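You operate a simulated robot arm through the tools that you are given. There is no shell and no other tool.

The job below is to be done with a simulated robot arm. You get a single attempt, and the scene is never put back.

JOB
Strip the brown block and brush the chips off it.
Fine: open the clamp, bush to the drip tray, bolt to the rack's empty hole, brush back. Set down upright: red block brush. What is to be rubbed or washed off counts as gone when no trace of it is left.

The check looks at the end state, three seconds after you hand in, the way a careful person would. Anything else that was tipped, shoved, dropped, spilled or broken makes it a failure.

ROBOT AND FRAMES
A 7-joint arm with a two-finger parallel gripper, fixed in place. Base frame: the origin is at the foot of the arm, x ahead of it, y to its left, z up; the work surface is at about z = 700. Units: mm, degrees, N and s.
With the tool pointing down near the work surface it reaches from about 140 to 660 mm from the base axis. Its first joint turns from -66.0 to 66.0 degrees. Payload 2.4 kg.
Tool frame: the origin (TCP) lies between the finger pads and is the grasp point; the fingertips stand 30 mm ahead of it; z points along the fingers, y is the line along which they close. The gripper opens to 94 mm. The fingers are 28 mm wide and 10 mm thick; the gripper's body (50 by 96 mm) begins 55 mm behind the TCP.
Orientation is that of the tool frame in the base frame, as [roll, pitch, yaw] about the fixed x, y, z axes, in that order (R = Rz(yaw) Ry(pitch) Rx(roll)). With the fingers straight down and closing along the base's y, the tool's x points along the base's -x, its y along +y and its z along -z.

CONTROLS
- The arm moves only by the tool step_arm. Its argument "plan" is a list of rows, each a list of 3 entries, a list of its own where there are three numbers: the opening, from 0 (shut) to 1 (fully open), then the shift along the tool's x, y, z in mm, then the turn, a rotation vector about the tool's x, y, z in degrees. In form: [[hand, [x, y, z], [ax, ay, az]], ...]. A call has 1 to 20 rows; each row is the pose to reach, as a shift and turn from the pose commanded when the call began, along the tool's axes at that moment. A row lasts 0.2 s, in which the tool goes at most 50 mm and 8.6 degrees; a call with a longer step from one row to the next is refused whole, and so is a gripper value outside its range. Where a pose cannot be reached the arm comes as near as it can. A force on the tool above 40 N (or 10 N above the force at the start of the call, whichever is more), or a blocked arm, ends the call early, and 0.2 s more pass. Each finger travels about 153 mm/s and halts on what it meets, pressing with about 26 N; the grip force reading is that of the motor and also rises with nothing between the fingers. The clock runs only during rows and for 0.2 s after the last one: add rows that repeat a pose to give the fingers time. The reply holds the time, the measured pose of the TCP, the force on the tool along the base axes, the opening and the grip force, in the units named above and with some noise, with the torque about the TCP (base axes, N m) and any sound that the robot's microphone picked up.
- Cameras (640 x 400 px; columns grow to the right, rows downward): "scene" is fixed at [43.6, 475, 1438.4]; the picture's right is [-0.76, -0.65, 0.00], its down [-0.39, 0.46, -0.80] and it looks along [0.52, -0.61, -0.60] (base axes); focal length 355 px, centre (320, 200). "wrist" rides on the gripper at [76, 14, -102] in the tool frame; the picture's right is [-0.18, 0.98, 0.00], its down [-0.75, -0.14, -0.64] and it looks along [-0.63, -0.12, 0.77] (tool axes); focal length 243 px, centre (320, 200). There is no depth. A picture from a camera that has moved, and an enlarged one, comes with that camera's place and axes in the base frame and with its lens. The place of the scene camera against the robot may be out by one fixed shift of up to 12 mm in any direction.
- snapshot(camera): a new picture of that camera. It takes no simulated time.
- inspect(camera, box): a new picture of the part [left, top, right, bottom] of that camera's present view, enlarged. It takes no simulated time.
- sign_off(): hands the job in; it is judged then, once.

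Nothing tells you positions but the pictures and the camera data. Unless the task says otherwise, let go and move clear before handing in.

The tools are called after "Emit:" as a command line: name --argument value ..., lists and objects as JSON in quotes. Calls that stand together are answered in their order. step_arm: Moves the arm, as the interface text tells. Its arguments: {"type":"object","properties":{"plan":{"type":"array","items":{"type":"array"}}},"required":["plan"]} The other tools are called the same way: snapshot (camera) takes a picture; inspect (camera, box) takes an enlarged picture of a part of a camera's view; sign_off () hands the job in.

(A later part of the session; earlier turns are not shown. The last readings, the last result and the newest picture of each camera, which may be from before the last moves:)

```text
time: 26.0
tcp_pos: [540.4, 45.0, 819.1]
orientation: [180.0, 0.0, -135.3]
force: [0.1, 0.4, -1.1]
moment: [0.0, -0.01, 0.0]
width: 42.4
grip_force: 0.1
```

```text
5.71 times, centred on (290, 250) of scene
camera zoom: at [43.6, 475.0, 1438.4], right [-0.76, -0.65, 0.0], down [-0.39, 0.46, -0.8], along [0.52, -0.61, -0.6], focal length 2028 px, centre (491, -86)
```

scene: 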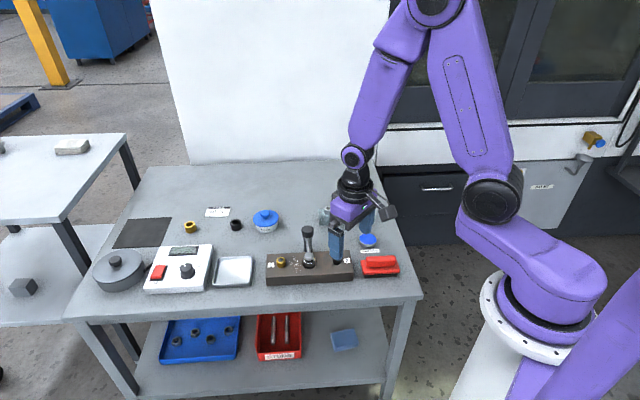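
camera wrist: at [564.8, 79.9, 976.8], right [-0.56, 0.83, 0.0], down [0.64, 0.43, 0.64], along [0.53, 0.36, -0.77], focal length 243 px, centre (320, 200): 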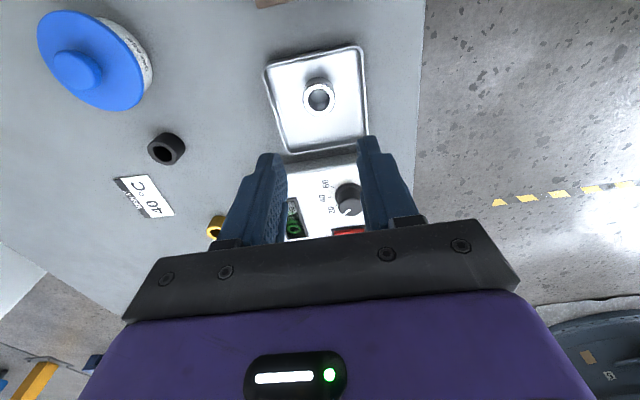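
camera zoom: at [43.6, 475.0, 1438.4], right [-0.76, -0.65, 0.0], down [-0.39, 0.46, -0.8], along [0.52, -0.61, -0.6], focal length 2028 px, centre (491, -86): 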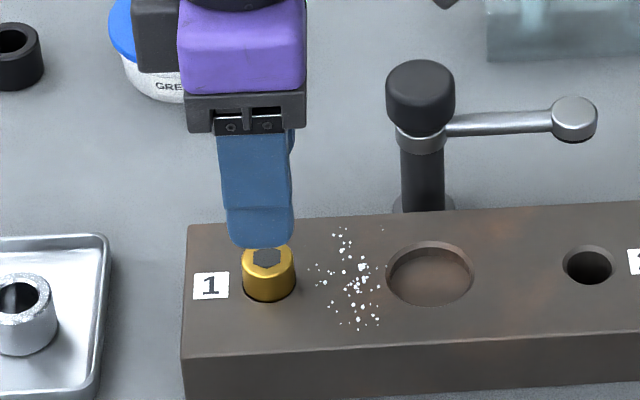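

The bolt head is directly under the gripper. I'll descend to the same height as for the bush, z≈771, and grip the head.

Emit:
step_arm --plan '[[0.45, [0, 0, 20], [0, 0, 0]], [0.45, [0, 0, 36], [0, 0, 0]], [0.45, [0, 0, 45], [0, 0, 0]], [0.45, [0, 0, 48], [0, 0, 0]], [0.3, [0, 0, 48], [0, 0, 0]], [0.15, [0, 0, 48], [0, 0, 0]], [0.15, [0, 0, 48], [0, 0, 0]]]'

Emit:
inspect --camera "wrist" --box '[220, 80, 420, 240]'

```text
time: 27.6
tcp_pos: [540.7, 43.3, 771.8]
orientation: [-180.0, -0.1, -135.3]
force: [-1.1, 0.4, 0.7]
moment: [0.01, -0.04, 0.02]
width: 23.0
grip_force: 25.9
```

```text
2.50 times, centred on (320, 160) of wrist
camera zoom: at [476.2, 0.2, 875.2], right [-0.56, 0.83, 0.0], down [0.64, 0.43, 0.64], along [0.53, 0.36, -0.77], focal length 606 px, centre (320, 300)
```

zoom: 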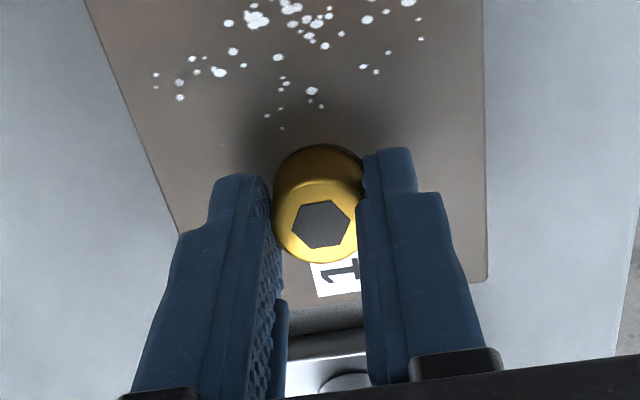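

Head gripped at 23.0 mm. I'll lift gently a few millimetres and check the force in case it is stuck.

Emit:
step_arm --plan '[[0.15, [0, 0, -2], [0, 0, 0]], [0.15, [0, 0, -6], [0, 0, 0]], [0.15, [0, 0, -12], [0, 0, 0]], [0.15, [0, 0, -12], [0, 0, 0]]]'

Emit:
inspect --camera "wrist" --box '[220, 80, 420, 240]'

Emit:
inspect --camera "scene" --box '[250, 215, 330, 285]'

```text
time: 28.6
tcp_pos: [539.6, 45.1, 785.0]
orientation: [179.9, 0.0, -135.3]
force: [1.0, 0.2, -0.6]
moment: [-0.03, -0.02, 0.0]
width: 22.8
grip_force: 25.9
```

```text
2.50 times, centred on (320, 160) of wrist
camera zoom: at [476.1, -0.1, 888.1], right [-0.56, 0.83, 0.0], down [0.64, 0.43, 0.64], along [0.53, 0.36, -0.77], focal length 606 px, centre (320, 300)
```

zoom: 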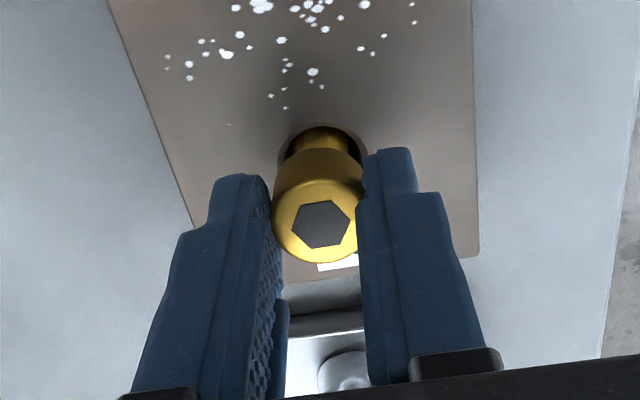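

```text
5.71 times, centred on (290, 250) of scene
camera zoom: at [43.6, 475.0, 1438.4], right [-0.76, -0.65, 0.0], down [-0.39, 0.46, -0.8], along [0.52, -0.61, -0.6], focal length 2028 px, centre (491, -86)
```

zoom: 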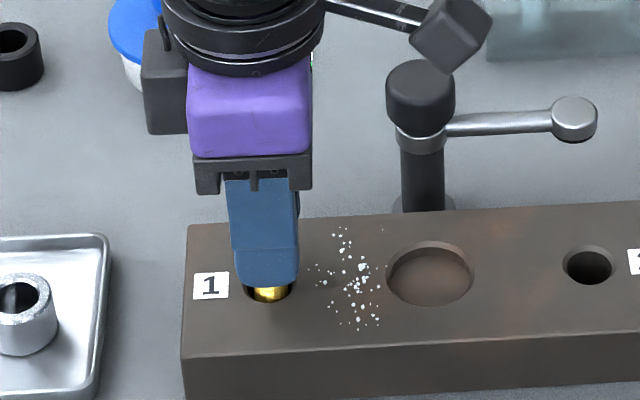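

It slides out freely. I'll lift it well clear.

Emit:
step_arm --plan '[[0.15, [0, 0, -15], [0, 0, 0]], [0.15, [0, 0, -40], [0, 0, 0]], [0.15, [0, 0, -75], [0, 0, 0]], [0.15, [0, 0, -110], [0, 0, 0]], [0.15, [0, 0, -110], [0, 0, 0]]]'

Emit:
inspect --camera "wrist" --box '[220, 80, 420, 240]'

Emit:
inspect --camera "scene" --box '[230, 155, 330, 265]'

```text
time: 29.8
tcp_pos: [541.5, 44.8, 896.0]
orientation: [-180.0, 0.1, -135.2]
force: [-1.1, 0.3, -0.9]
moment: [-0.01, -0.01, -0.03]
width: 22.9
grip_force: 26.6
```

```text
2.50 times, centred on (320, 160) of wrist
camera zoom: at [477.1, 0.0, 998.4], right [-0.56, 0.83, 0.0], down [0.64, 0.43, 0.64], along [0.53, 0.36, -0.77], focal length 606 px, centre (320, 300)
```

zoom: 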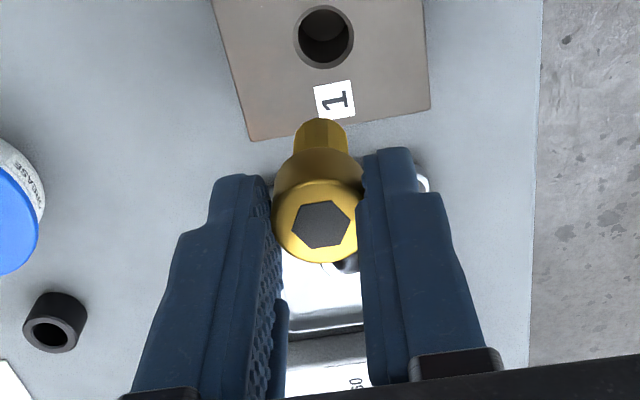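

```text
3.64 times, centred on (280, 210) of scene
camera zoom: at [43.6, 475.0, 1438.4], right [-0.76, -0.65, 0.0], down [-0.39, 0.46, -0.8], along [0.52, -0.61, -0.6], focal length 1290 px, centre (466, 164)
```

zoom: 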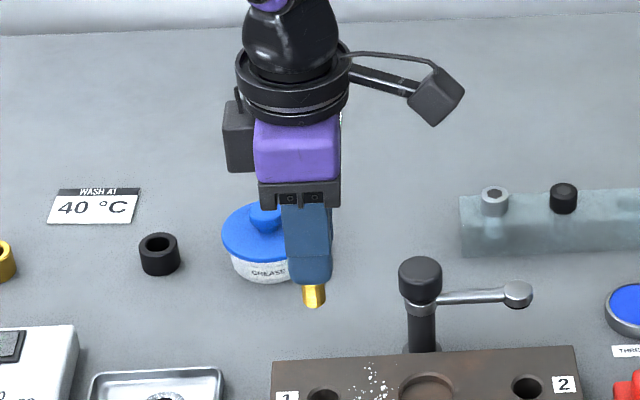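

The bolt is free, with its tip about 67 mm below the TCP. I'll carry it high over toward the rack, turning the gripper back to face away from the robot, and look at the empty hole.

Emit:
step_arm --plan '[[0.15, [38, -20, -5], [0, 0, 5.6]], [0.15, [76, -41, -5], [0, 0, 11.2]], [0.15, [114, -61, -5], [0, 0, 16.8]], [0.15, [152, -81, -5], [0, 0, 22.4]], [0.15, [190, -102, -5], [0, 0, 28]], [0.15, [228, -122, -5], [0, 0, 33.6]], [0.15, [266, -142, -5], [0, 0, 39.2]], [0.15, [304.5, -162.7, -5], [0, 0, 44.8]], [0.15, [304.5, -162.7, -5], [0, 0, 44.8]]]'

Emit:
snapshot --camera "wrist"

Emit:
inspect --camera "wrist" --box '[220, 40, 420, 200]'

Emit:
snapshot --camera "scene"

```text
time: 31.8
tcp_pos: [439.8, -284.9, 899.4]
orientation: [179.9, 0.0, 179.8]
force: [0.2, -0.4, 0.0]
moment: [0.03, -0.01, -0.02]
width: 23.1
grip_force: 26.2
```

```text
taken
camera wrist: at [363.1, -271.4, 1003.0], right [0.19, 0.98, 0.0], down [0.75, -0.14, 0.64], along [0.63, -0.12, -0.77], focal length 243 px, centre (320, 200)
```

wrist: 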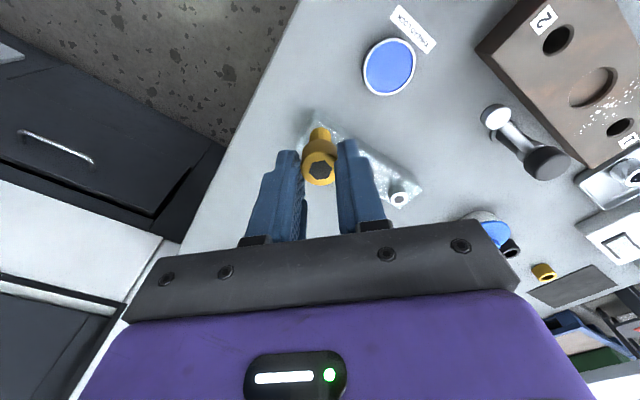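

```text
2.50 times, centred on (320, 120) of wrist
camera zoom: at [363.1, -271.4, 1003.0], right [0.19, 0.98, 0.0], down [0.75, -0.14, 0.64], along [0.63, -0.12, -0.77], focal length 606 px, centre (320, 400)
```

zoom: 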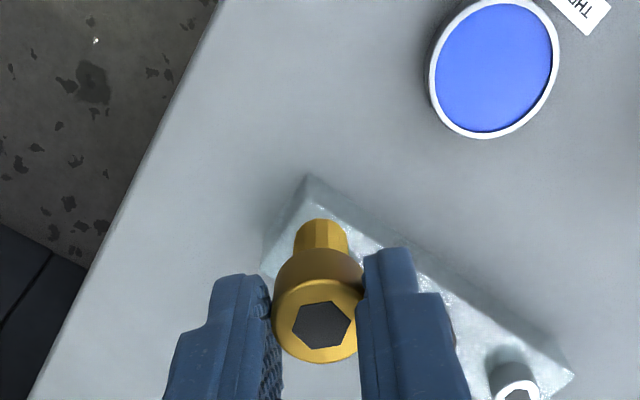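

```text
taken
```

scene: 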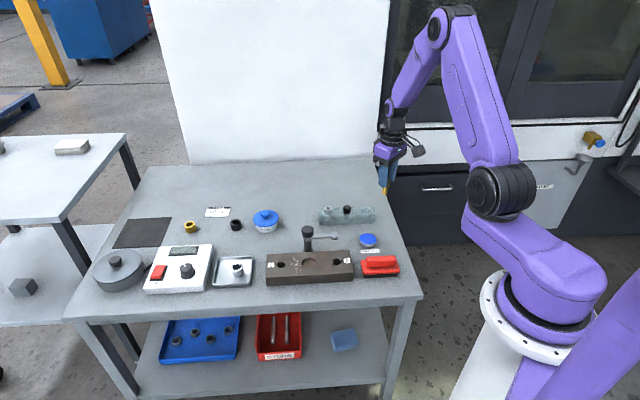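

The bolt hides the hole from here. I'll move forward until I'm roughly above it, when the hole should appear beyond the bolt tip.

Emit:
step_arm --plan '[[0.15, [-30, -3, 0], [0, 0, 0]], [0.15, [-60, -6, 0], [0, 0, 0]], [0.15, [-60, -6, 0], [0, 0, 0]]]'

Emit:
inspect --camera "wrist" --box '[220, 40, 420, 200]'

Emit:
inspect --camera "scene" --box '[310, 150, 410, 250]'

```text
time: 32.6
tcp_pos: [498.5, -291.3, 898.5]
orientation: [-179.9, -0.1, 179.9]
force: [0.4, -0.3, -1.4]
moment: [0.0, -0.02, 0.0]
width: 22.8
grip_force: 25.8
```

```text
2.50 times, centred on (320, 120) of wrist
camera zoom: at [421.7, -277.9, 1002.7], right [0.19, 0.98, 0.0], down [0.75, -0.14, 0.64], along [0.63, -0.12, -0.77], focal length 606 px, centre (320, 400)
```

zoom: 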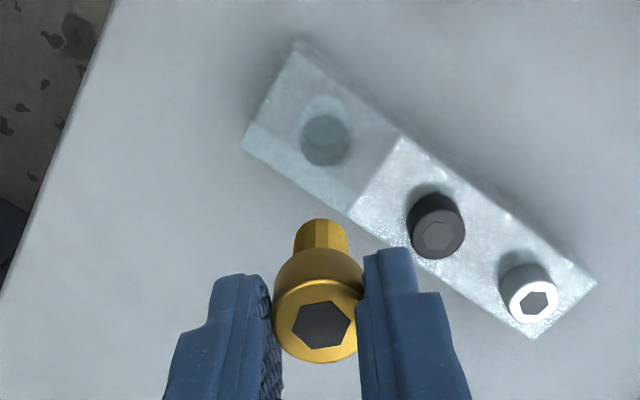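

```text
4.00 times, centred on (360, 200) of scene
camera zoom: at [43.6, 475.0, 1438.4], right [-0.76, -0.65, 0.0], down [-0.39, 0.46, -0.8], along [0.52, -0.61, -0.6], focal length 1420 px, centre (160, 200)
```

zoom: 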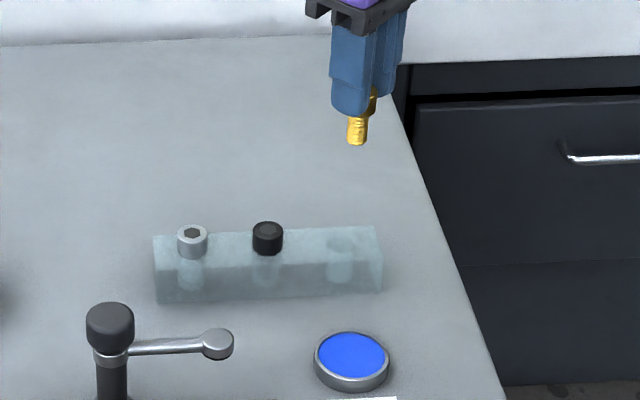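

Emit:
inspect --camera "wrist" --box '[290, 50, 350, 110]'

Emit:
inspect --camera "scene" --box '[345, 195, 385, 230]'

Emit:
inspect --camera "wrist" --box '[290, 50, 420, 175]'

```text
6.67 times, centred on (320, 80) of wrist
camera zoom: at [421.7, -277.9, 1002.7], right [0.19, 0.98, 0.0], down [0.75, -0.14, 0.64], along [0.63, -0.12, -0.77], focal length 1618 px, centre (320, 1000)
```

zoom: 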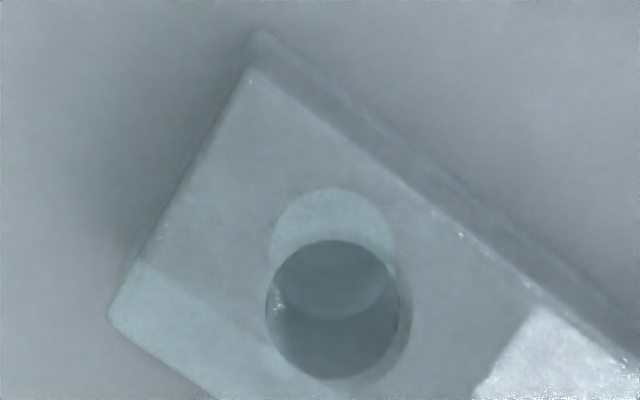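

```text
11.43 times, centred on (365, 212) of scene
camera zoom: at [43.6, 475.0, 1438.4], right [-0.76, -0.65, 0.0], down [-0.39, 0.46, -0.8], along [0.52, -0.61, -0.6], focal length 4056 px, centre (-194, 57)
```

zoom: 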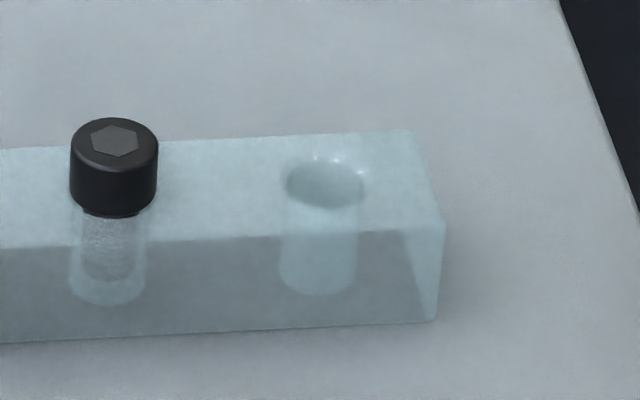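

```text
3.20 times, centred on (355, 112) of wrist
camera zoom: at [421.7, -277.9, 1002.7], right [0.19, 0.98, 0.0], down [0.75, -0.14, 0.64], along [0.63, -0.12, -0.77], focal length 776 px, centre (208, 480)
```

zoom: 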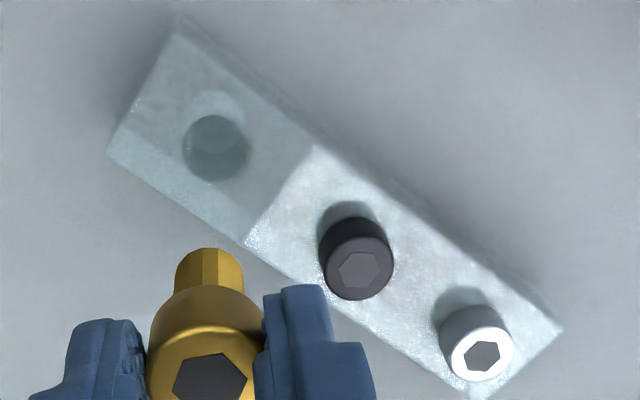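

The empty hole's top is clear: centre about (501.6,-290.8,733), 21 mm wide; the bolt shank is about 15 mm. I'll correct by (+1.4,+1.6) and lower until the tip is about 15 mm above the hole.

Emit:
step_arm --plan '[[0.15, [-1.4, 1.6, 20], [0, 0, 0]], [0.15, [-1.4, 1.6, 50], [0, 0, 0]], [0.15, [-1.4, 1.6, 72], [0, 0, 0]], [0.15, [-1.4, 1.6, 82], [0, 0, 0]], [0.15, [-1.4, 1.6, 82], [0, 0, 0]]]'

Emit:
inspect --camera "wrist" --box '[250, 70, 390, 200]'

Emit:
inspect --camera "scene" --box '[335, 180, 395, 235]'

```text
time: 33.8
tcp_pos: [500.4, -291.6, 816.5]
orientation: [-180.0, 0.0, 180.0]
force: [-0.4, 0.4, -1.3]
moment: [-0.04, -0.03, -0.02]
width: 22.7
grip_force: 25.2
```

```text
3.08 times, centred on (320, 135) of wrist
camera zoom: at [424.4, -277.7, 919.4], right [0.19, 0.98, 0.0], down [0.75, -0.14, 0.64], along [0.63, -0.12, -0.77], focal length 746 px, centre (320, 400)
```

zoom: 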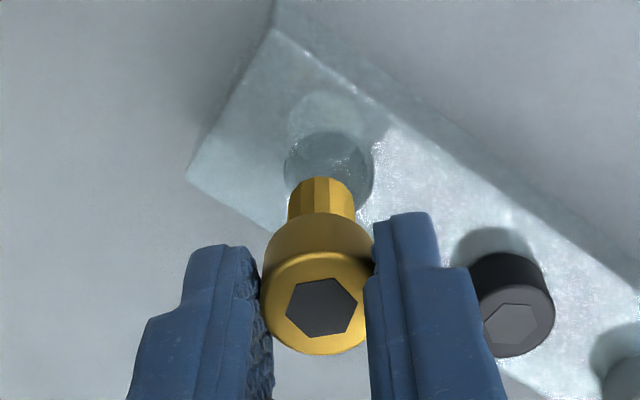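

```text
7.27 times, centred on (365, 208) of scene
camera zoom: at [43.6, 475.0, 1438.4], right [-0.76, -0.65, 0.0], down [-0.39, 0.46, -0.8], along [0.52, -0.61, -0.6], focal length 2581 px, centre (-7, 146)
```

zoom: 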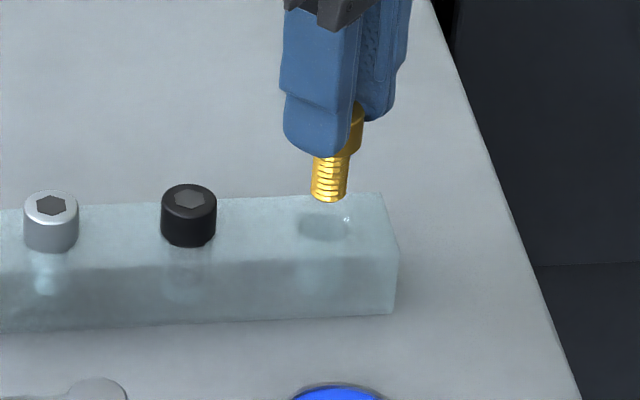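

Bolt and hole differ by about 2 mm in y, so I'll correct that and lower into the hole.

Emit:
step_arm --plan '[[0.15, [0, 1.9, 0], [0, 0, 0]], [0.15, [0, 1.9, 8], [0, 0, 0]], [0.15, [0, 1.9, 15], [0, 0, 0]], [0.15, [0, 1.9, 20], [0, 0, 0]], [0.15, [0, 1.9, 24], [0, 0, 0]], [0.15, [0, 1.9, 24], [0, 0, 0]]]'

Emit:
inspect --camera "wrist" --box '[250, 70, 390, 200]'

Emit:
inspect --camera "scene" --box '[335, 180, 395, 235]'

```text
time: 35.2
tcp_pos: [499.4, -287.8, 792.6]
orientation: [-180.0, 0.0, 179.9]
force: [0.0, -0.1, -0.8]
moment: [-0.04, 0.06, 0.01]
width: 23.0
grip_force: 25.8
```

```text
3.08 times, centred on (320, 135) of wrist
camera zoom: at [423.8, -274.7, 896.4], right [0.19, 0.98, 0.0], down [0.75, -0.14, 0.64], along [0.63, -0.12, -0.77], focal length 746 px, centre (320, 400)
```

zoom: 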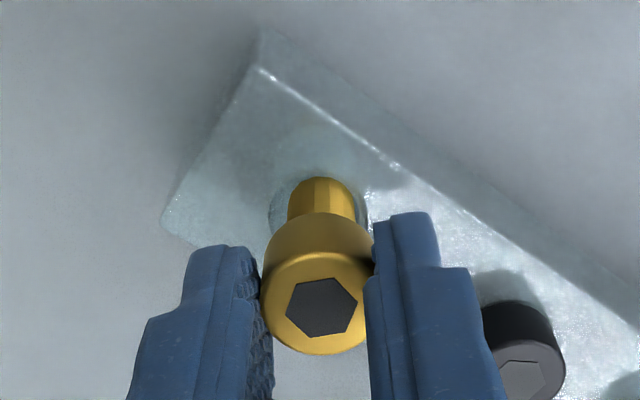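

```text
7.27 times, centred on (365, 208) of scene
camera zoom: at [43.6, 475.0, 1438.4], right [-0.76, -0.65, 0.0], down [-0.39, 0.46, -0.8], along [0.52, -0.61, -0.6], focal length 2581 px, centre (-7, 146)
```

zoom: 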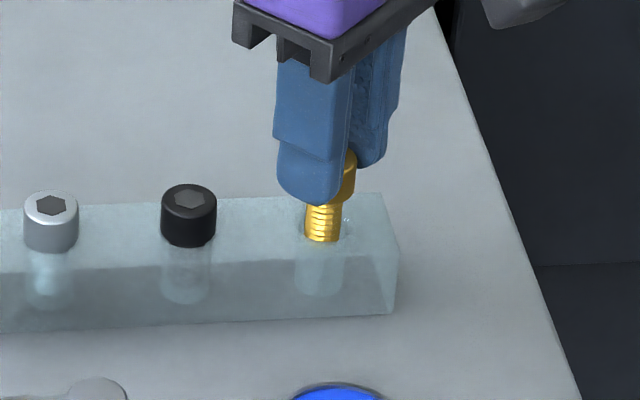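

The tip sits concentric in the hole mouth. I'll continue down slowly with a tiny correction.

Emit:
step_arm --plan '[[0.15, [0, -0.7, 3], [0, 0, 0]], [0.15, [0, -0.7, 7], [0, 0, 0]], [0.15, [0, -0.7, 11], [0, 0, 0]], [0.15, [0, -0.7, 15], [0, 0, 0]], [0.15, [0, -0.7, 15], [0, 0, 0]]]'

Emit:
inspect --camera "wrist" --box '[250, 70, 390, 200]'

Emit:
inspect --camera "scene" --box '[335, 180, 395, 235]'

```text
time: 36.4
tcp_pos: [499.8, -288.4, 779.4]
orientation: [-179.9, -0.1, 179.9]
force: [-0.1, 0.1, -0.6]
moment: [0.0, 0.0, 0.03]
width: 22.9
grip_force: 25.8
```

```text
3.08 times, centred on (320, 135) of wrist
camera zoom: at [424.1, -275.1, 882.1], right [0.19, 0.98, 0.0], down [0.75, -0.14, 0.64], along [0.63, -0.12, -0.77], focal length 746 px, centre (320, 400)
```

zoom: 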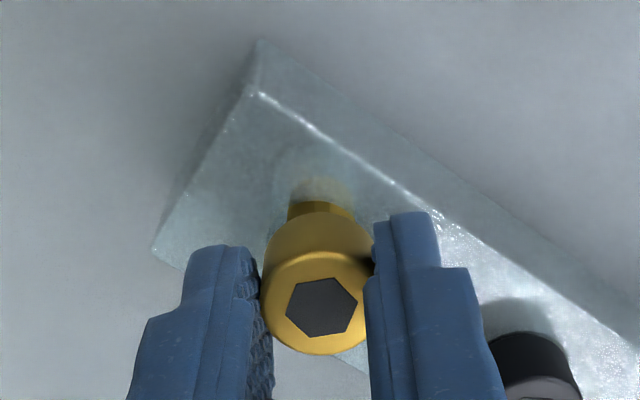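

```text
7.27 times, centred on (365, 208) of scene
camera zoom: at [43.6, 475.0, 1438.4], right [-0.76, -0.65, 0.0], down [-0.39, 0.46, -0.8], along [0.52, -0.61, -0.6], focal length 2581 px, centre (-7, 146)
```

zoom: 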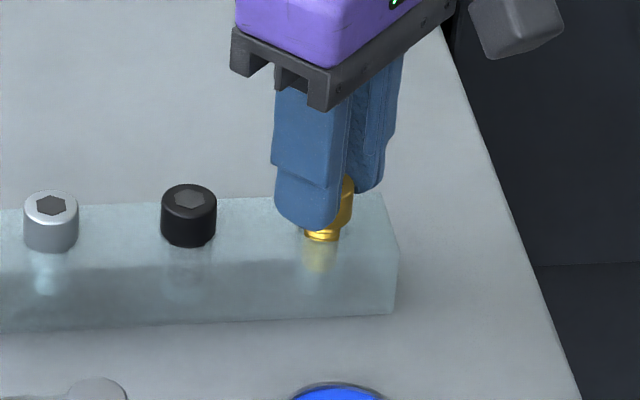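

The shank is entering the hole. I'll keep going gently toward seating the head.

Emit:
step_arm --plan '[[0.15, [0, 0, 2], [0, 0, 0]], [0.15, [0, 0, 4], [0, 0, 0]], [0.15, [0, 0, 6], [0, 0, 0]], [0.15, [0, 0, 8], [0, 0, 0]], [0.15, [0, 0, 8], [0, 0, 0]]]'

Emit:
inspect --camera "scene" --box '[335, 180, 395, 235]'

Emit:
inspect --camera "wrist" --box '[250, 70, 390, 200]'

```text
time: 37.6
tcp_pos: [500.2, -289.2, 770.9]
orientation: [-180.0, 0.1, 179.9]
force: [-5.1, 1.4, 16.2]
moment: [0.16, 0.17, 0.06]
width: 23.0
grip_force: 26.4
```

```text
7.27 times, centred on (365, 208) of scene
camera zoom: at [43.2, 475.2, 1438.3], right [-0.76, -0.65, 0.0], down [-0.39, 0.46, -0.8], along [0.52, -0.61, -0.6], focal length 2581 px, centre (-7, 146)
```

zoom: 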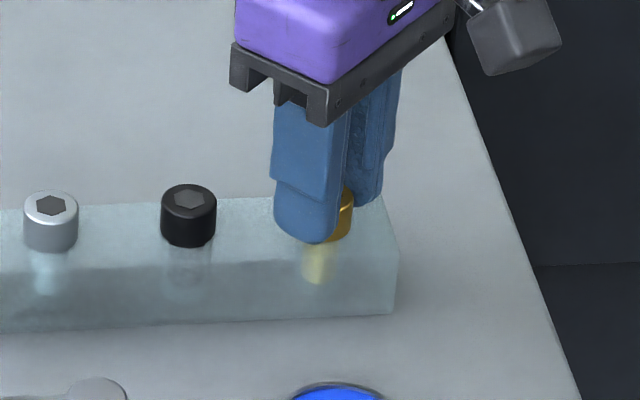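

```text
3.08 times, centred on (320, 135) of wrist
camera zoom: at [423.9, -275.3, 874.5], right [0.19, 0.98, 0.0], down [0.75, -0.14, 0.64], along [0.63, -0.12, -0.77], focal length 746 px, centre (320, 400)
```

zoom: 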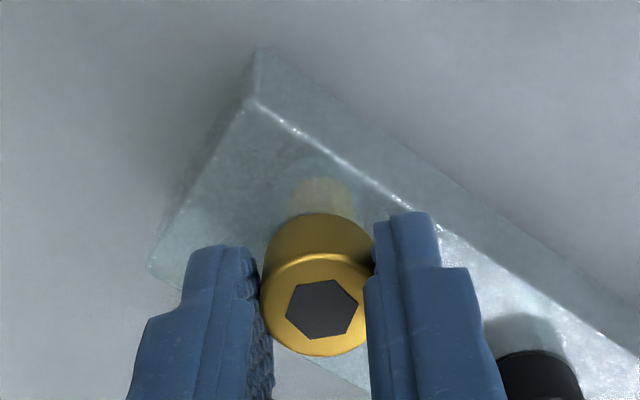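

The head has seated on the rack (16 N). I'll relieve the pressure, open a little and rise straight up.

Emit:
step_arm --plan '[[0.15, [0, 0, -0.8], [0, 0, 0]], [0.27, [0, 0, -0.8], [0, 0, 0]], [0.36, [0, 0, -0.8], [0, 0, 0]], [0.4, [0, 0, -0.8], [0, 0, 0]], [0.4, [0, 0, -20], [0, 0, 0]], [0.4, [0, 0, -50], [0, 0, 0]], [0.4, [0, 0, -90], [0, 0, 0]], [0.4, [0, 0, -110], [0, 0, 0]], [0.4, [0, 0, -110], [0, 0, 0]]]'

Emit:
inspect --camera "scene" --box '[315, 170, 405, 245]'

Emit:
snapshot --camera "wrist"

```text
time: 39.6
tcp_pos: [499.1, -289.0, 882.0]
orientation: [-180.0, 0.1, 180.0]
force: [-0.7, -0.2, -0.4]
moment: [-0.02, -0.05, 0.03]
width: 37.3
grip_force: 0.0
```

```text
5.33 times, centred on (360, 208) of scene
camera zoom: at [43.6, 475.0, 1438.4], right [-0.76, -0.65, 0.0], down [-0.39, 0.46, -0.8], along [0.52, -0.61, -0.6], focal length 1893 px, centre (107, 160)
```

zoom: 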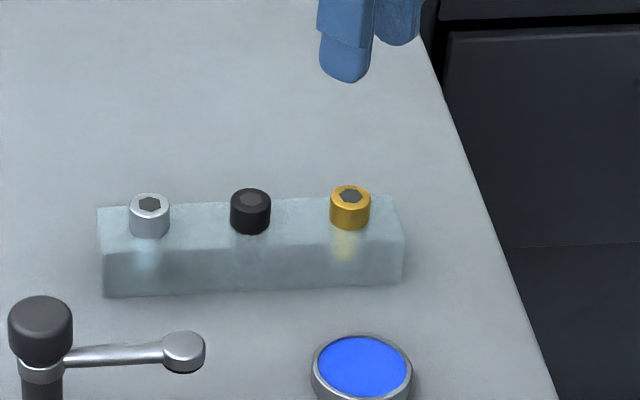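

```text
taken
camera wrist: at [423.3, -275.5, 984.7], right [0.19, 0.98, 0.0], down [0.75, -0.14, 0.64], along [0.63, -0.12, -0.77], focal length 243 px, centre (320, 200)
```

wrist: 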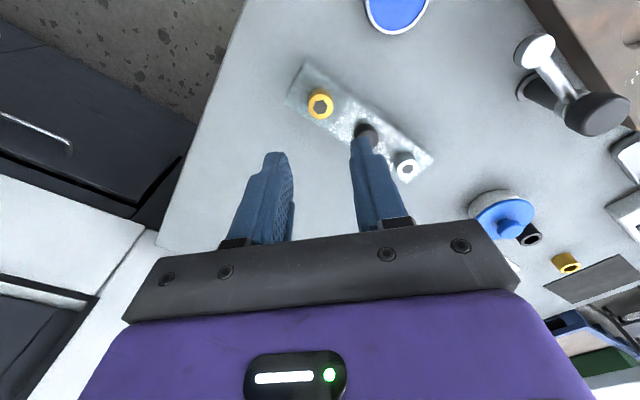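

The brass bolt is seated in the rack like the others. Next I'll go over to the red brush, near (345,-132), and turn the gripper to close across its handle.

Emit:
step_arm --plan '[[0.5, [26, 26, 0], [0, 0, -7.5]], [0.6, [52, 52, 0], [0, 0, -15]], [0.6, [77, 78, 0], [0, 0, -22.5]], [0.6, [103, 105, 0], [0, 0, -30]], [0.6, [128, 131, 0], [0, 0, -37.5]], [0.6, [154, 157, 0], [0, 0, -45]], [0.6, [154, 157, 0], [0, 0, -45]]]'

Emit:
snapshot --camera "wrist"

Emit:
inspect --camera "wrist" --box '[220, 20, 420, 180]'

Emit:
inspect --camera "scene" --box '[340, 230, 420, 300]'

```text
time: 41.2
tcp_pos: [346.8, -131.7, 880.8]
orientation: [-179.9, 0.0, -134.9]
force: [1.3, 0.6, 0.6]
moment: [-0.02, 0.02, 0.01]
width: 56.1
grip_force: 0.0
```

```text
taken
camera wrist: at [281.9, -176.4, 984.5], right [-0.57, 0.82, 0.0], down [0.63, 0.43, 0.64], along [0.53, 0.36, -0.77], focal length 243 px, centre (320, 200)
```

wrist: 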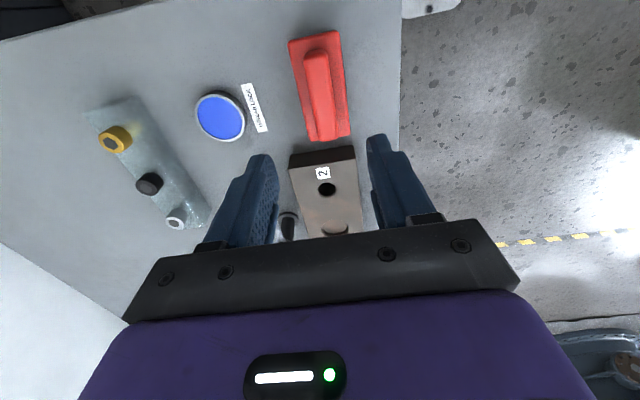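

```text
2.50 times, centred on (320, 100) of wrist
camera zoom: at [281.9, -176.4, 984.5], right [-0.57, 0.82, 0.0], down [0.63, 0.43, 0.64], along [0.53, 0.36, -0.77], focal length 606 px, centre (320, 450)
```

zoom: 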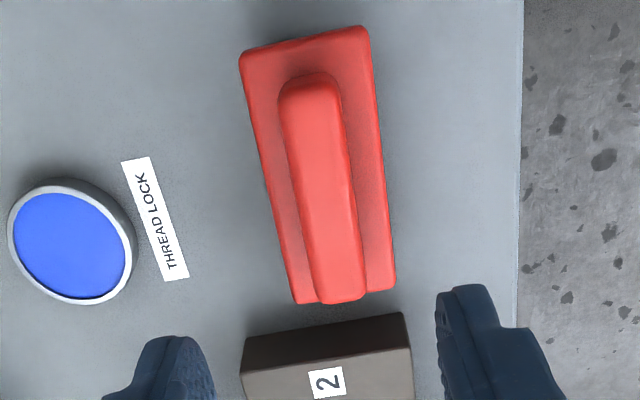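

```text
5.71 times, centred on (380, 265) of scene
camera zoom: at [43.6, 475.0, 1438.4], right [-0.76, -0.65, 0.0], down [-0.39, 0.46, -0.8], along [0.52, -0.61, -0.6], focal length 2028 px, centre (-23, -171)
```

zoom: 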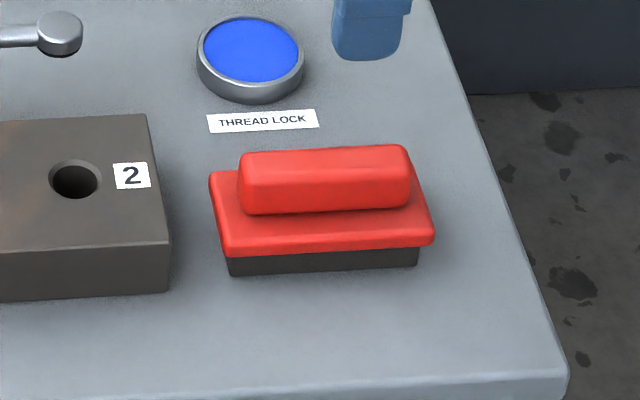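

The brush lies at 45°, 100×45 mm, centred near (343.4,-131.3), with its handle ridge about 24 mm wide and its top near z≈742. I'll lower over the handle and check alignment.

Emit:
step_arm --plan '[[0.5, [2.2, 2.6, 35], [0, 0, 0]], [0.45, [2.2, 2.6, 70], [0, 0, 0]], [0.45, [2.2, 2.6, 95], [0, 0, 0]], [0.45, [2.2, 2.6, 108], [0, 0, 0]], [0.45, [2.2, 2.6, 108], [0, 0, 0]]]'

Emit:
inspect --camera "wrist" --box '[200, 40, 440, 232]'

Emit:
inspect --camera "scene" --box '[340, 230, 420, 300]'

```text
time: 42.4
tcp_pos: [343.3, -130.5, 771.7]
orientation: [-180.0, 0.1, -135.1]
force: [0.3, -0.9, -0.4]
moment: [-0.02, -0.03, 0.01]
width: 42.0
grip_force: 0.2
```

```text
2.08 times, centred on (320, 136) of wrist
camera zoom: at [278.8, -176.2, 875.6], right [-0.56, 0.83, 0.0], down [0.63, 0.43, 0.64], along [0.53, 0.36, -0.77], focal length 506 px, centre (320, 333)
```

zoom: 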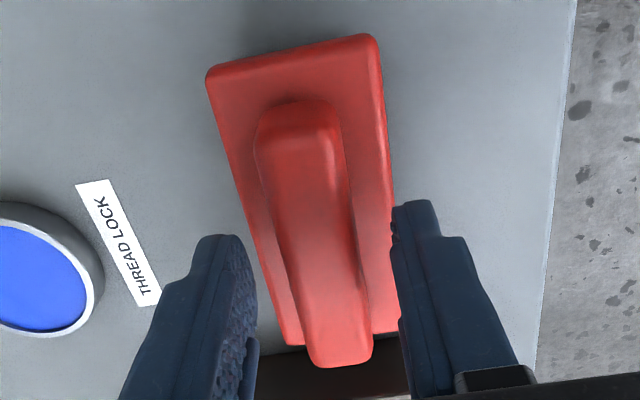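

```text
5.71 times, centred on (380, 265) of scene
camera zoom: at [43.6, 475.0, 1438.4], right [-0.76, -0.65, 0.0], down [-0.39, 0.46, -0.8], along [0.52, -0.61, -0.6], focal length 2028 px, centre (-23, -171)
```

zoom: 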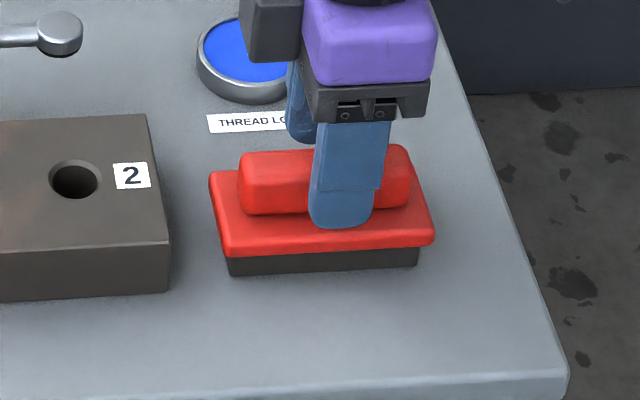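

Alignment looks good. I'll lower another 14 mm and close on the handle.

Emit:
step_arm --plan '[[0.45, [0, 0, 8], [0, 0, 0]], [0.45, [0, 0, 14], [0, 0, 0]], [0.45, [0, 0, 14], [0, 0, 0]], [0.3, [0, 0, 14], [0, 0, 0]], [0.15, [0, 0, 14], [0, 0, 0]], [0.15, [0, 0, 14], [0, 0, 0]]]'

Emit:
inspect --camera "wrist" --box '[200, 40, 440, 232]'

Emit:
inspect --camera "scene" --box '[340, 230, 420, 300]'

```text
time: 43.8
tcp_pos: [342.8, -131.8, 759.2]
orientation: [180.0, 0.0, -135.1]
force: [-1.3, -0.6, 12.1]
moment: [-0.02, 0.06, 0.04]
width: 25.4
grip_force: 26.0
```

```text
2.08 times, centred on (320, 136) of wrist
camera zoom: at [278.9, -176.2, 862.2], right [-0.56, 0.83, 0.0], down [0.63, 0.43, 0.64], along [0.53, 0.36, -0.77], focal length 506 px, centre (320, 333)
```

zoom: 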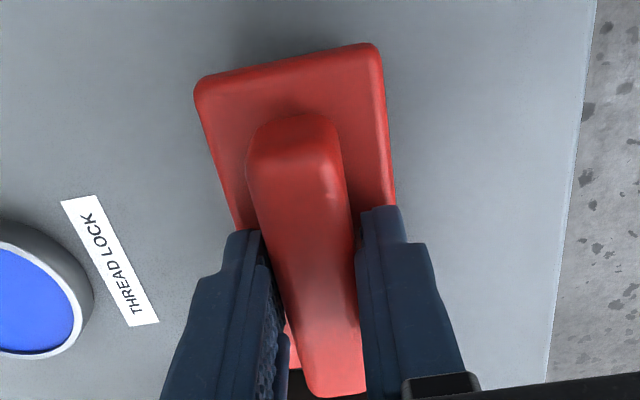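

```text
5.71 times, centred on (380, 265) of scene
camera zoom: at [43.4, 475.1, 1438.4], right [-0.76, -0.65, 0.0], down [-0.39, 0.46, -0.8], along [0.52, -0.61, -0.6], focal length 2028 px, centre (-23, -171)
```

zoom: 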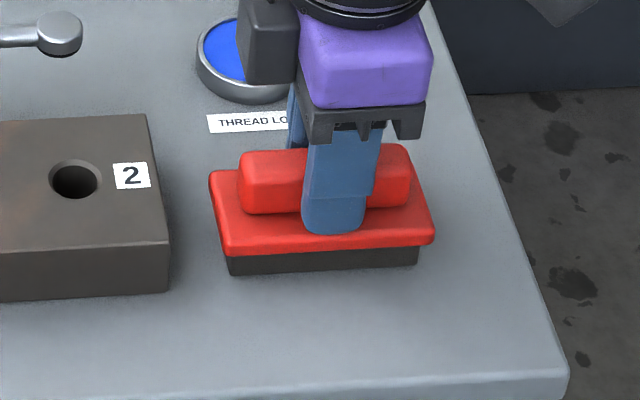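

The brush is gripped (25.4 mm), fingertips resting on its plate. I'll note this pose as its home, lift it 100 mm and carry it above the chips.

Emit:
step_arm --plan '[[0.15, [0, 0, -10], [0, 0, 0]], [0.15, [0, 0, -40], [0, 0, 0]], [0.15, [0, 0, -80], [0, 0, 0]], [0.15, [0, 0, -105], [0, 0, 0]], [0.15, [-40, -6, -105], [0, 0, 0]], [0.15, [-80, -12, -105], [0, 0, 0]], [0.15, [-120, -18, -105], [0, 0, 0]], [0.15, [-160, -24, -105], [0, 0, 0]], [0.15, [-200, -30, -105], [0, 0, 0]], [0.15, [-231, -34, -105], [0, 0, 0]], [0.15, [-231, -34, -105], [0, 0, 0]]]'

Emit:
snapshot --camera "wrist"

Emit:
inspect --camera "scene" --box '[230, 170, 390, 290]'

```text
time: 46.2
tcp_pos: [531.2, 8.8, 861.7]
orientation: [-179.9, -0.1, -135.1]
force: [-1.1, -0.3, -1.5]
moment: [0.0, 0.01, -0.04]
width: 21.4
grip_force: 26.1
```

```text
taken
camera wrist: at [467.3, -36.1, 966.3], right [-0.56, 0.83, 0.0], down [0.63, 0.43, 0.64], along [0.53, 0.36, -0.77], focal length 243 px, centre (320, 200)
```

wrist: 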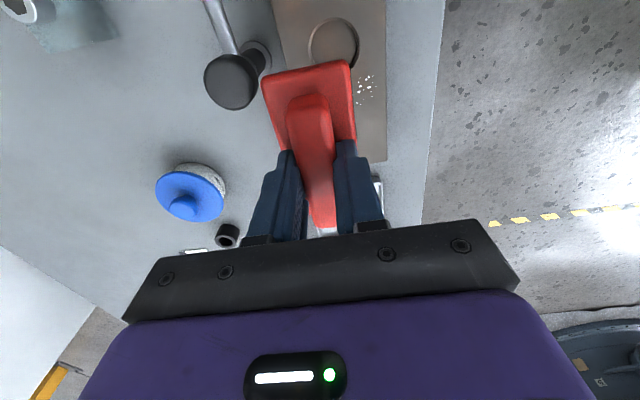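

```text
3.33 times, centred on (310, 230) of scene
camera zoom: at [43.6, 475.0, 1438.4], right [-0.76, -0.65, 0.0], down [-0.39, 0.46, -0.8], along [0.52, -0.61, -0.6], focal length 1183 px, centre (353, 100)
```

zoom: 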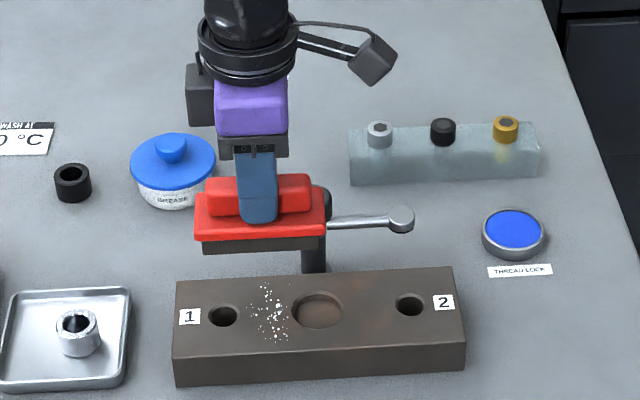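

The grip width changed from 25.4 to 21.4 mm, so the brush may have settled in the fingers. I'll inspect how it hangs.

Emit:
inspect --camera "wrist" --box '[200, 40, 440, 232]'

Emit:
inspect --camera "scene" --box '[270, 190, 340, 250]'

```text
2.08 times, centred on (320, 136) of wrist
camera zoom: at [467.3, -36.1, 966.3], right [-0.56, 0.83, 0.0], down [0.63, 0.43, 0.64], along [0.53, 0.36, -0.77], focal length 506 px, centre (320, 333)
```

zoom: 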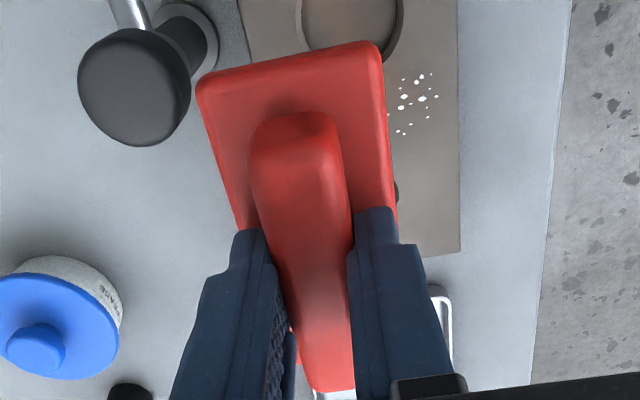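

```text
6.67 times, centred on (305, 220) of scene
camera zoom: at [43.6, 475.0, 1438.4], right [-0.76, -0.65, 0.0], down [-0.39, 0.46, -0.8], along [0.52, -0.61, -0.6], focal length 2366 px, centre (420, 67)
```

zoom: 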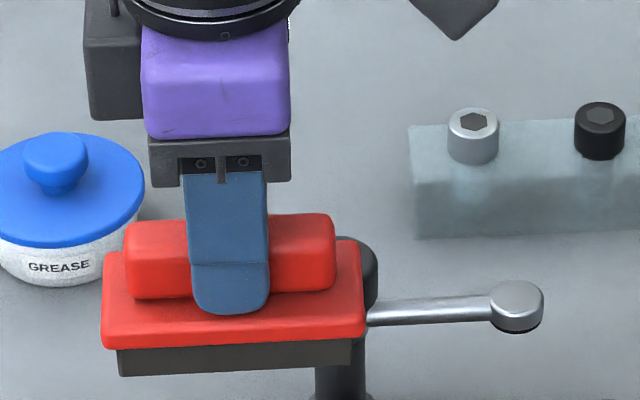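

The brush hangs level and unchanged in the hand. I'll lower it behind the chip patch to just above the block.

Emit:
step_arm --plan '[[0.15, [0, 0, 25], [0, 0, 0]], [0.15, [0, 0, 45], [0, 0, 0]], [0.15, [0, 0, 56], [0, 0, 0]], [0.15, [0, 0, 60], [0, 0, 0]], [0.15, [0, 0, 60], [0, 0, 0]]]'

Emit:
inspect --camera "scene" --box '[260, 210, 350, 290]'

```text
time: 47.4
tcp_pos: [530.3, 7.9, 802.0]
orientation: [179.9, 0.0, -135.1]
force: [0.5, -0.5, -0.6]
moment: [0.0, 0.02, 0.0]
width: 21.5
grip_force: 26.3
```

```text
5.00 times, centred on (305, 250) of scene
camera zoom: at [43.6, 475.0, 1438.4], right [-0.76, -0.65, 0.0], down [-0.39, 0.46, -0.8], along [0.52, -0.61, -0.6], focal length 1774 px, centre (395, -50)
```

zoom: 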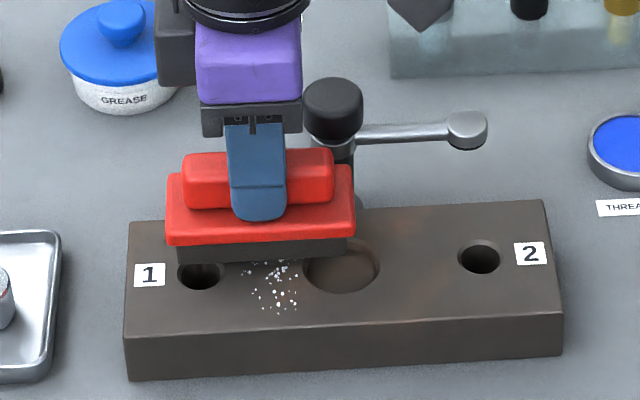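

Emit:
step_arm --plan '[[0.15, [0, 0, 1.5], [0, 0, 0]], [0.15, [0, 0, 3], [0, 0, 0]], [0.15, [0, 0, 3], [0, 0, 0]]]'

```text
time: 48.2
tcp_pos: [530.4, 7.5, 799.8]
orientation: [-179.9, 0.0, -135.1]
force: [-0.4, -0.4, -0.8]
moment: [0.0, -0.03, 0.03]
width: 21.3
grip_force: 26.1
```

No contact yet, so I'll go a little lower.

Emit:
step_arm --plan '[[0.15, [0, 0, 1], [0, 0, 0]], [0.15, [0, 0, 2], [0, 0, 0]], [0.15, [0, 0, 2], [0, 0, 0]]]'

```text
time: 49.0
tcp_pos: [531.5, 8.0, 797.9]
orientation: [180.0, -0.1, -135.0]
force: [-0.2, 0.2, -0.6]
moment: [0.05, -0.02, 0.0]
width: 21.3
grip_force: 26.0
```

Emit:
step_arm --plan '[[0.15, [0, 0, 1], [0, 0, 0]], [0.15, [0, 0, 2], [0, 0, 0]], [0.15, [0, 0, 2], [0, 0, 0]]]'

Emit:
inspect --camera "scene" --box '[270, 230, 340, 290]'

```text
time: 49.8
tcp_pos: [529.4, 8.2, 797.6]
orientation: [179.9, -0.1, -135.0]
force: [-8.8, -1.8, 26.3]
moment: [-0.15, 0.36, -0.01]
width: 21.4
grip_force: 26.6
```

```text
6.67 times, centred on (305, 260) of scene
camera zoom: at [42.9, 475.0, 1438.4], right [-0.76, -0.65, 0.0], down [-0.39, 0.46, -0.8], along [0.52, -0.61, -0.6], focal length 2366 px, centre (420, -200)
```

zoom: 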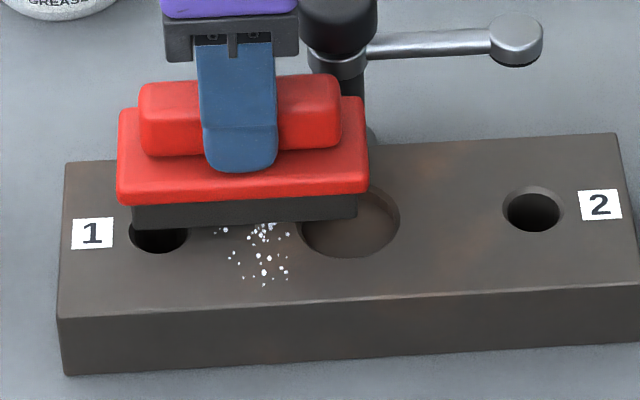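

Contact at 26 N; I'll ease to a light pressure and stroke toward the front edge of the block.

Emit:
step_arm --plan '[[0.15, [0, 0, -1.2], [0, 0, 0]], [0.15, [0, 6, -1.2], [0, 0, 0]], [0.15, [0, 14, -1.2], [0, 0, 0]], [0.15, [0, 22, -1.2], [0, 0, 0]], [0.15, [0, 30, -1.2], [0, 0, 0]], [0.15, [0, 38, -1.2], [0, 0, 0]], [0.15, [0, 44, -1.2], [0, 0, 0]]]'

Emit:
inspect --camera "scene" --box '[260, 220, 350, 300]'

```text
time: 51.4
tcp_pos: [501.0, 39.6, 798.0]
orientation: [180.0, 0.0, -135.1]
force: [0.4, 0.0, -0.9]
moment: [0.01, 0.02, -0.01]
width: 21.2
grip_force: 26.0
```

```text
5.00 times, centred on (305, 260) of scene
camera zoom: at [43.6, 475.0, 1438.4], right [-0.76, -0.65, 0.0], down [-0.39, 0.46, -0.8], along [0.52, -0.61, -0.6], focal length 1774 px, centre (395, -100)
```

zoom: 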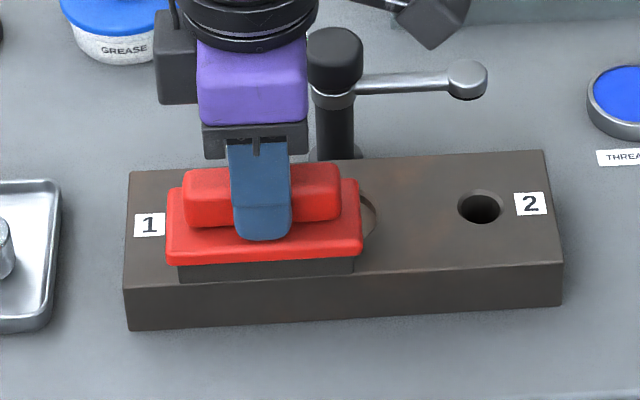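

The brush is just floating at this height. I'll press 0.6 mm lower and continue the stroke past the front edge.

Emit:
step_arm --plan '[[0.15, [0, 0, 0.6], [0, 0, 0]], [0.15, [0, 6, 0.6], [0, 0, 0]], [0.15, [0, 12, 0.6], [0, 0, 0]]]'

Emit:
inspect --camera "scene" --box '[260, 220, 350, 300]'

```text
time: 52.2
tcp_pos: [491.2, 47.6, 797.2]
orientation: [179.9, -0.1, -135.2]
force: [-0.5, 0.5, -1.4]
moment: [-0.03, -0.01, -0.02]
width: 21.4
grip_force: 26.0
```

```text
5.00 times, centred on (305, 260) of scene
camera zoom: at [43.6, 475.0, 1438.4], right [-0.76, -0.65, 0.0], down [-0.39, 0.46, -0.8], along [0.52, -0.61, -0.6], focal length 1774 px, centre (395, -100)
```

zoom: 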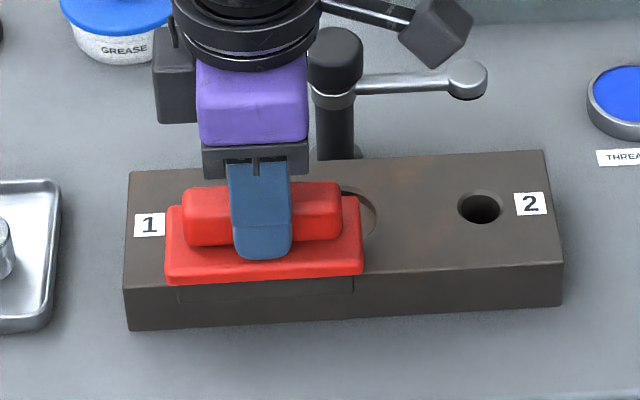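

I'll raise the brush to see what is left of the chips.

Emit:
step_arm --plan '[[0.15, [0, 0, -20], [0, 0, 0]], [0.15, [0, 15, -60], [0, 0, 0]], [0.15, [0, 40, -80], [0, 0, 0]], [0.15, [0, 40, -80], [0, 0, 0]]]'

Emit:
inspect --camera "wrist" --box '[200, 0, 440, 192]'

Emit:
inspect --camera "scene" --box '[260, 220, 350, 300]'

```text
time: 53.2
tcp_pos: [463.5, 75.5, 877.3]
orientation: [179.9, 0.0, -135.0]
force: [-0.3, -0.5, -1.4]
moment: [-0.03, -0.01, -0.01]
width: 21.5
grip_force: 26.1
```

```text
2.08 times, centred on (320, 96) of wrist
camera zoom: at [400.1, 31.1, 980.7], right [-0.56, 0.83, 0.0], down [0.63, 0.43, 0.64], along [0.53, 0.36, -0.77], focal length 506 px, centre (320, 417)
```

zoom: 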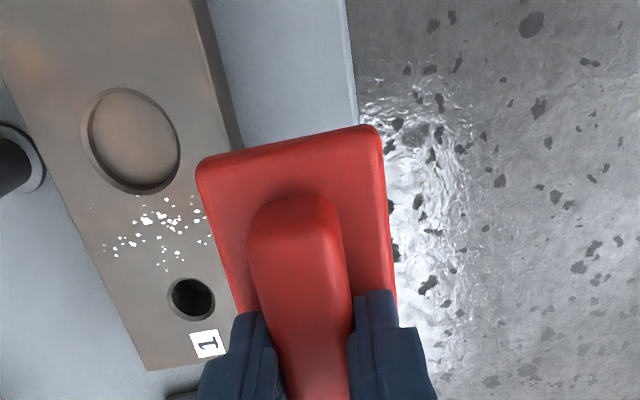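

```text
5.00 times, centred on (305, 260) of scene
camera zoom: at [43.6, 475.0, 1438.4], right [-0.76, -0.65, 0.0], down [-0.39, 0.46, -0.8], along [0.52, -0.61, -0.6], focal length 1774 px, centre (395, -100)
```

zoom: 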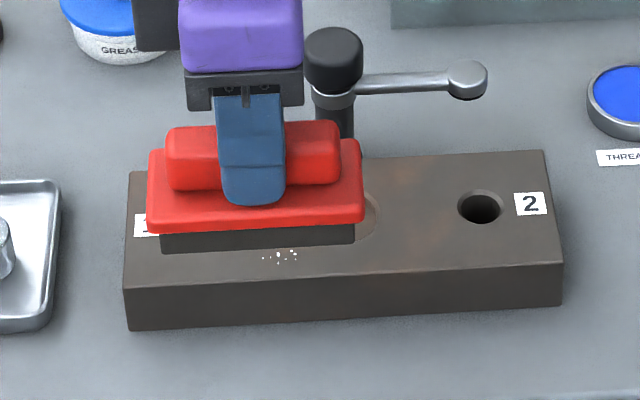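

The chips are untouched because there was no real contact. I'll go back to the start and stroke again with firmer pressure.

Emit:
step_arm --plan '[[0.15, [0, -32, 0], [0, 0, 0]], [0.15, [0, -64, 0], [0, 0, 0]], [0.15, [0, -96, 0], [0, 0, 0]], [0.15, [0, -96, 35], [0, 0, 0]], [0.15, [0, -96, 65], [0, 0, 0]], [0.15, [0, -96, 77], [0, 0, 0]], [0.15, [0, -96, 79], [0, 0, 0]], [0.15, [0, -96, 80], [0, 0, 0]], [0.15, [0, -96, 80.4], [0, 0, 0]], [0.15, [0, -96, 80.4], [0, 0, 0]]]'

```text
time: 55.4
tcp_pos: [530.3, 8.2, 796.9]
orientation: [-179.9, 0.0, -135.0]
force: [-3.1, 0.8, 15.3]
moment: [-0.17, 0.29, -0.03]
width: 21.3
grip_force: 25.9
```

Pressure is 15 N here. I'll stroke forward at this height and monitor the force.

Emit:
step_arm --plan '[[0.15, [0, 5, 0], [0, 0, 0]], [0.15, [0, 12, 0], [0, 0, 0]], [0.15, [0, 20, 0], [0, 0, 0]]]'

Emit:
inspect --camera "scene" --box '[260, 220, 350, 300]'

```text
time: 56.2
tcp_pos: [518.0, 20.7, 796.7]
orientation: [-179.9, 0.2, -135.0]
force: [6.1, -5.5, 19.1]
moment: [-0.28, 0.0, 0.06]
width: 21.3
grip_force: 25.8
```

```text
5.00 times, centred on (305, 260) of scene
camera zoom: at [43.4, 474.9, 1438.4], right [-0.76, -0.65, 0.0], down [-0.39, 0.46, -0.8], along [0.52, -0.61, -0.6], focal length 1774 px, centre (395, -100)
```

zoom: 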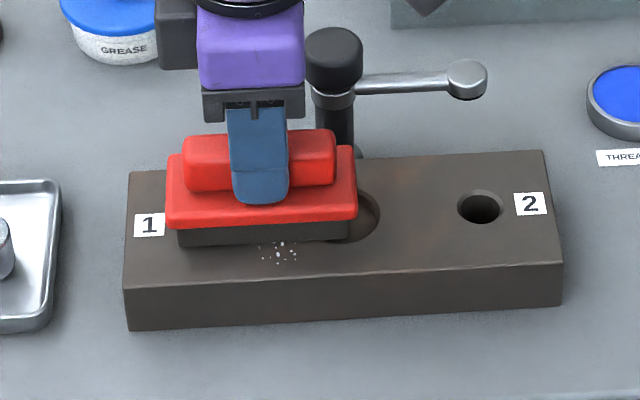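

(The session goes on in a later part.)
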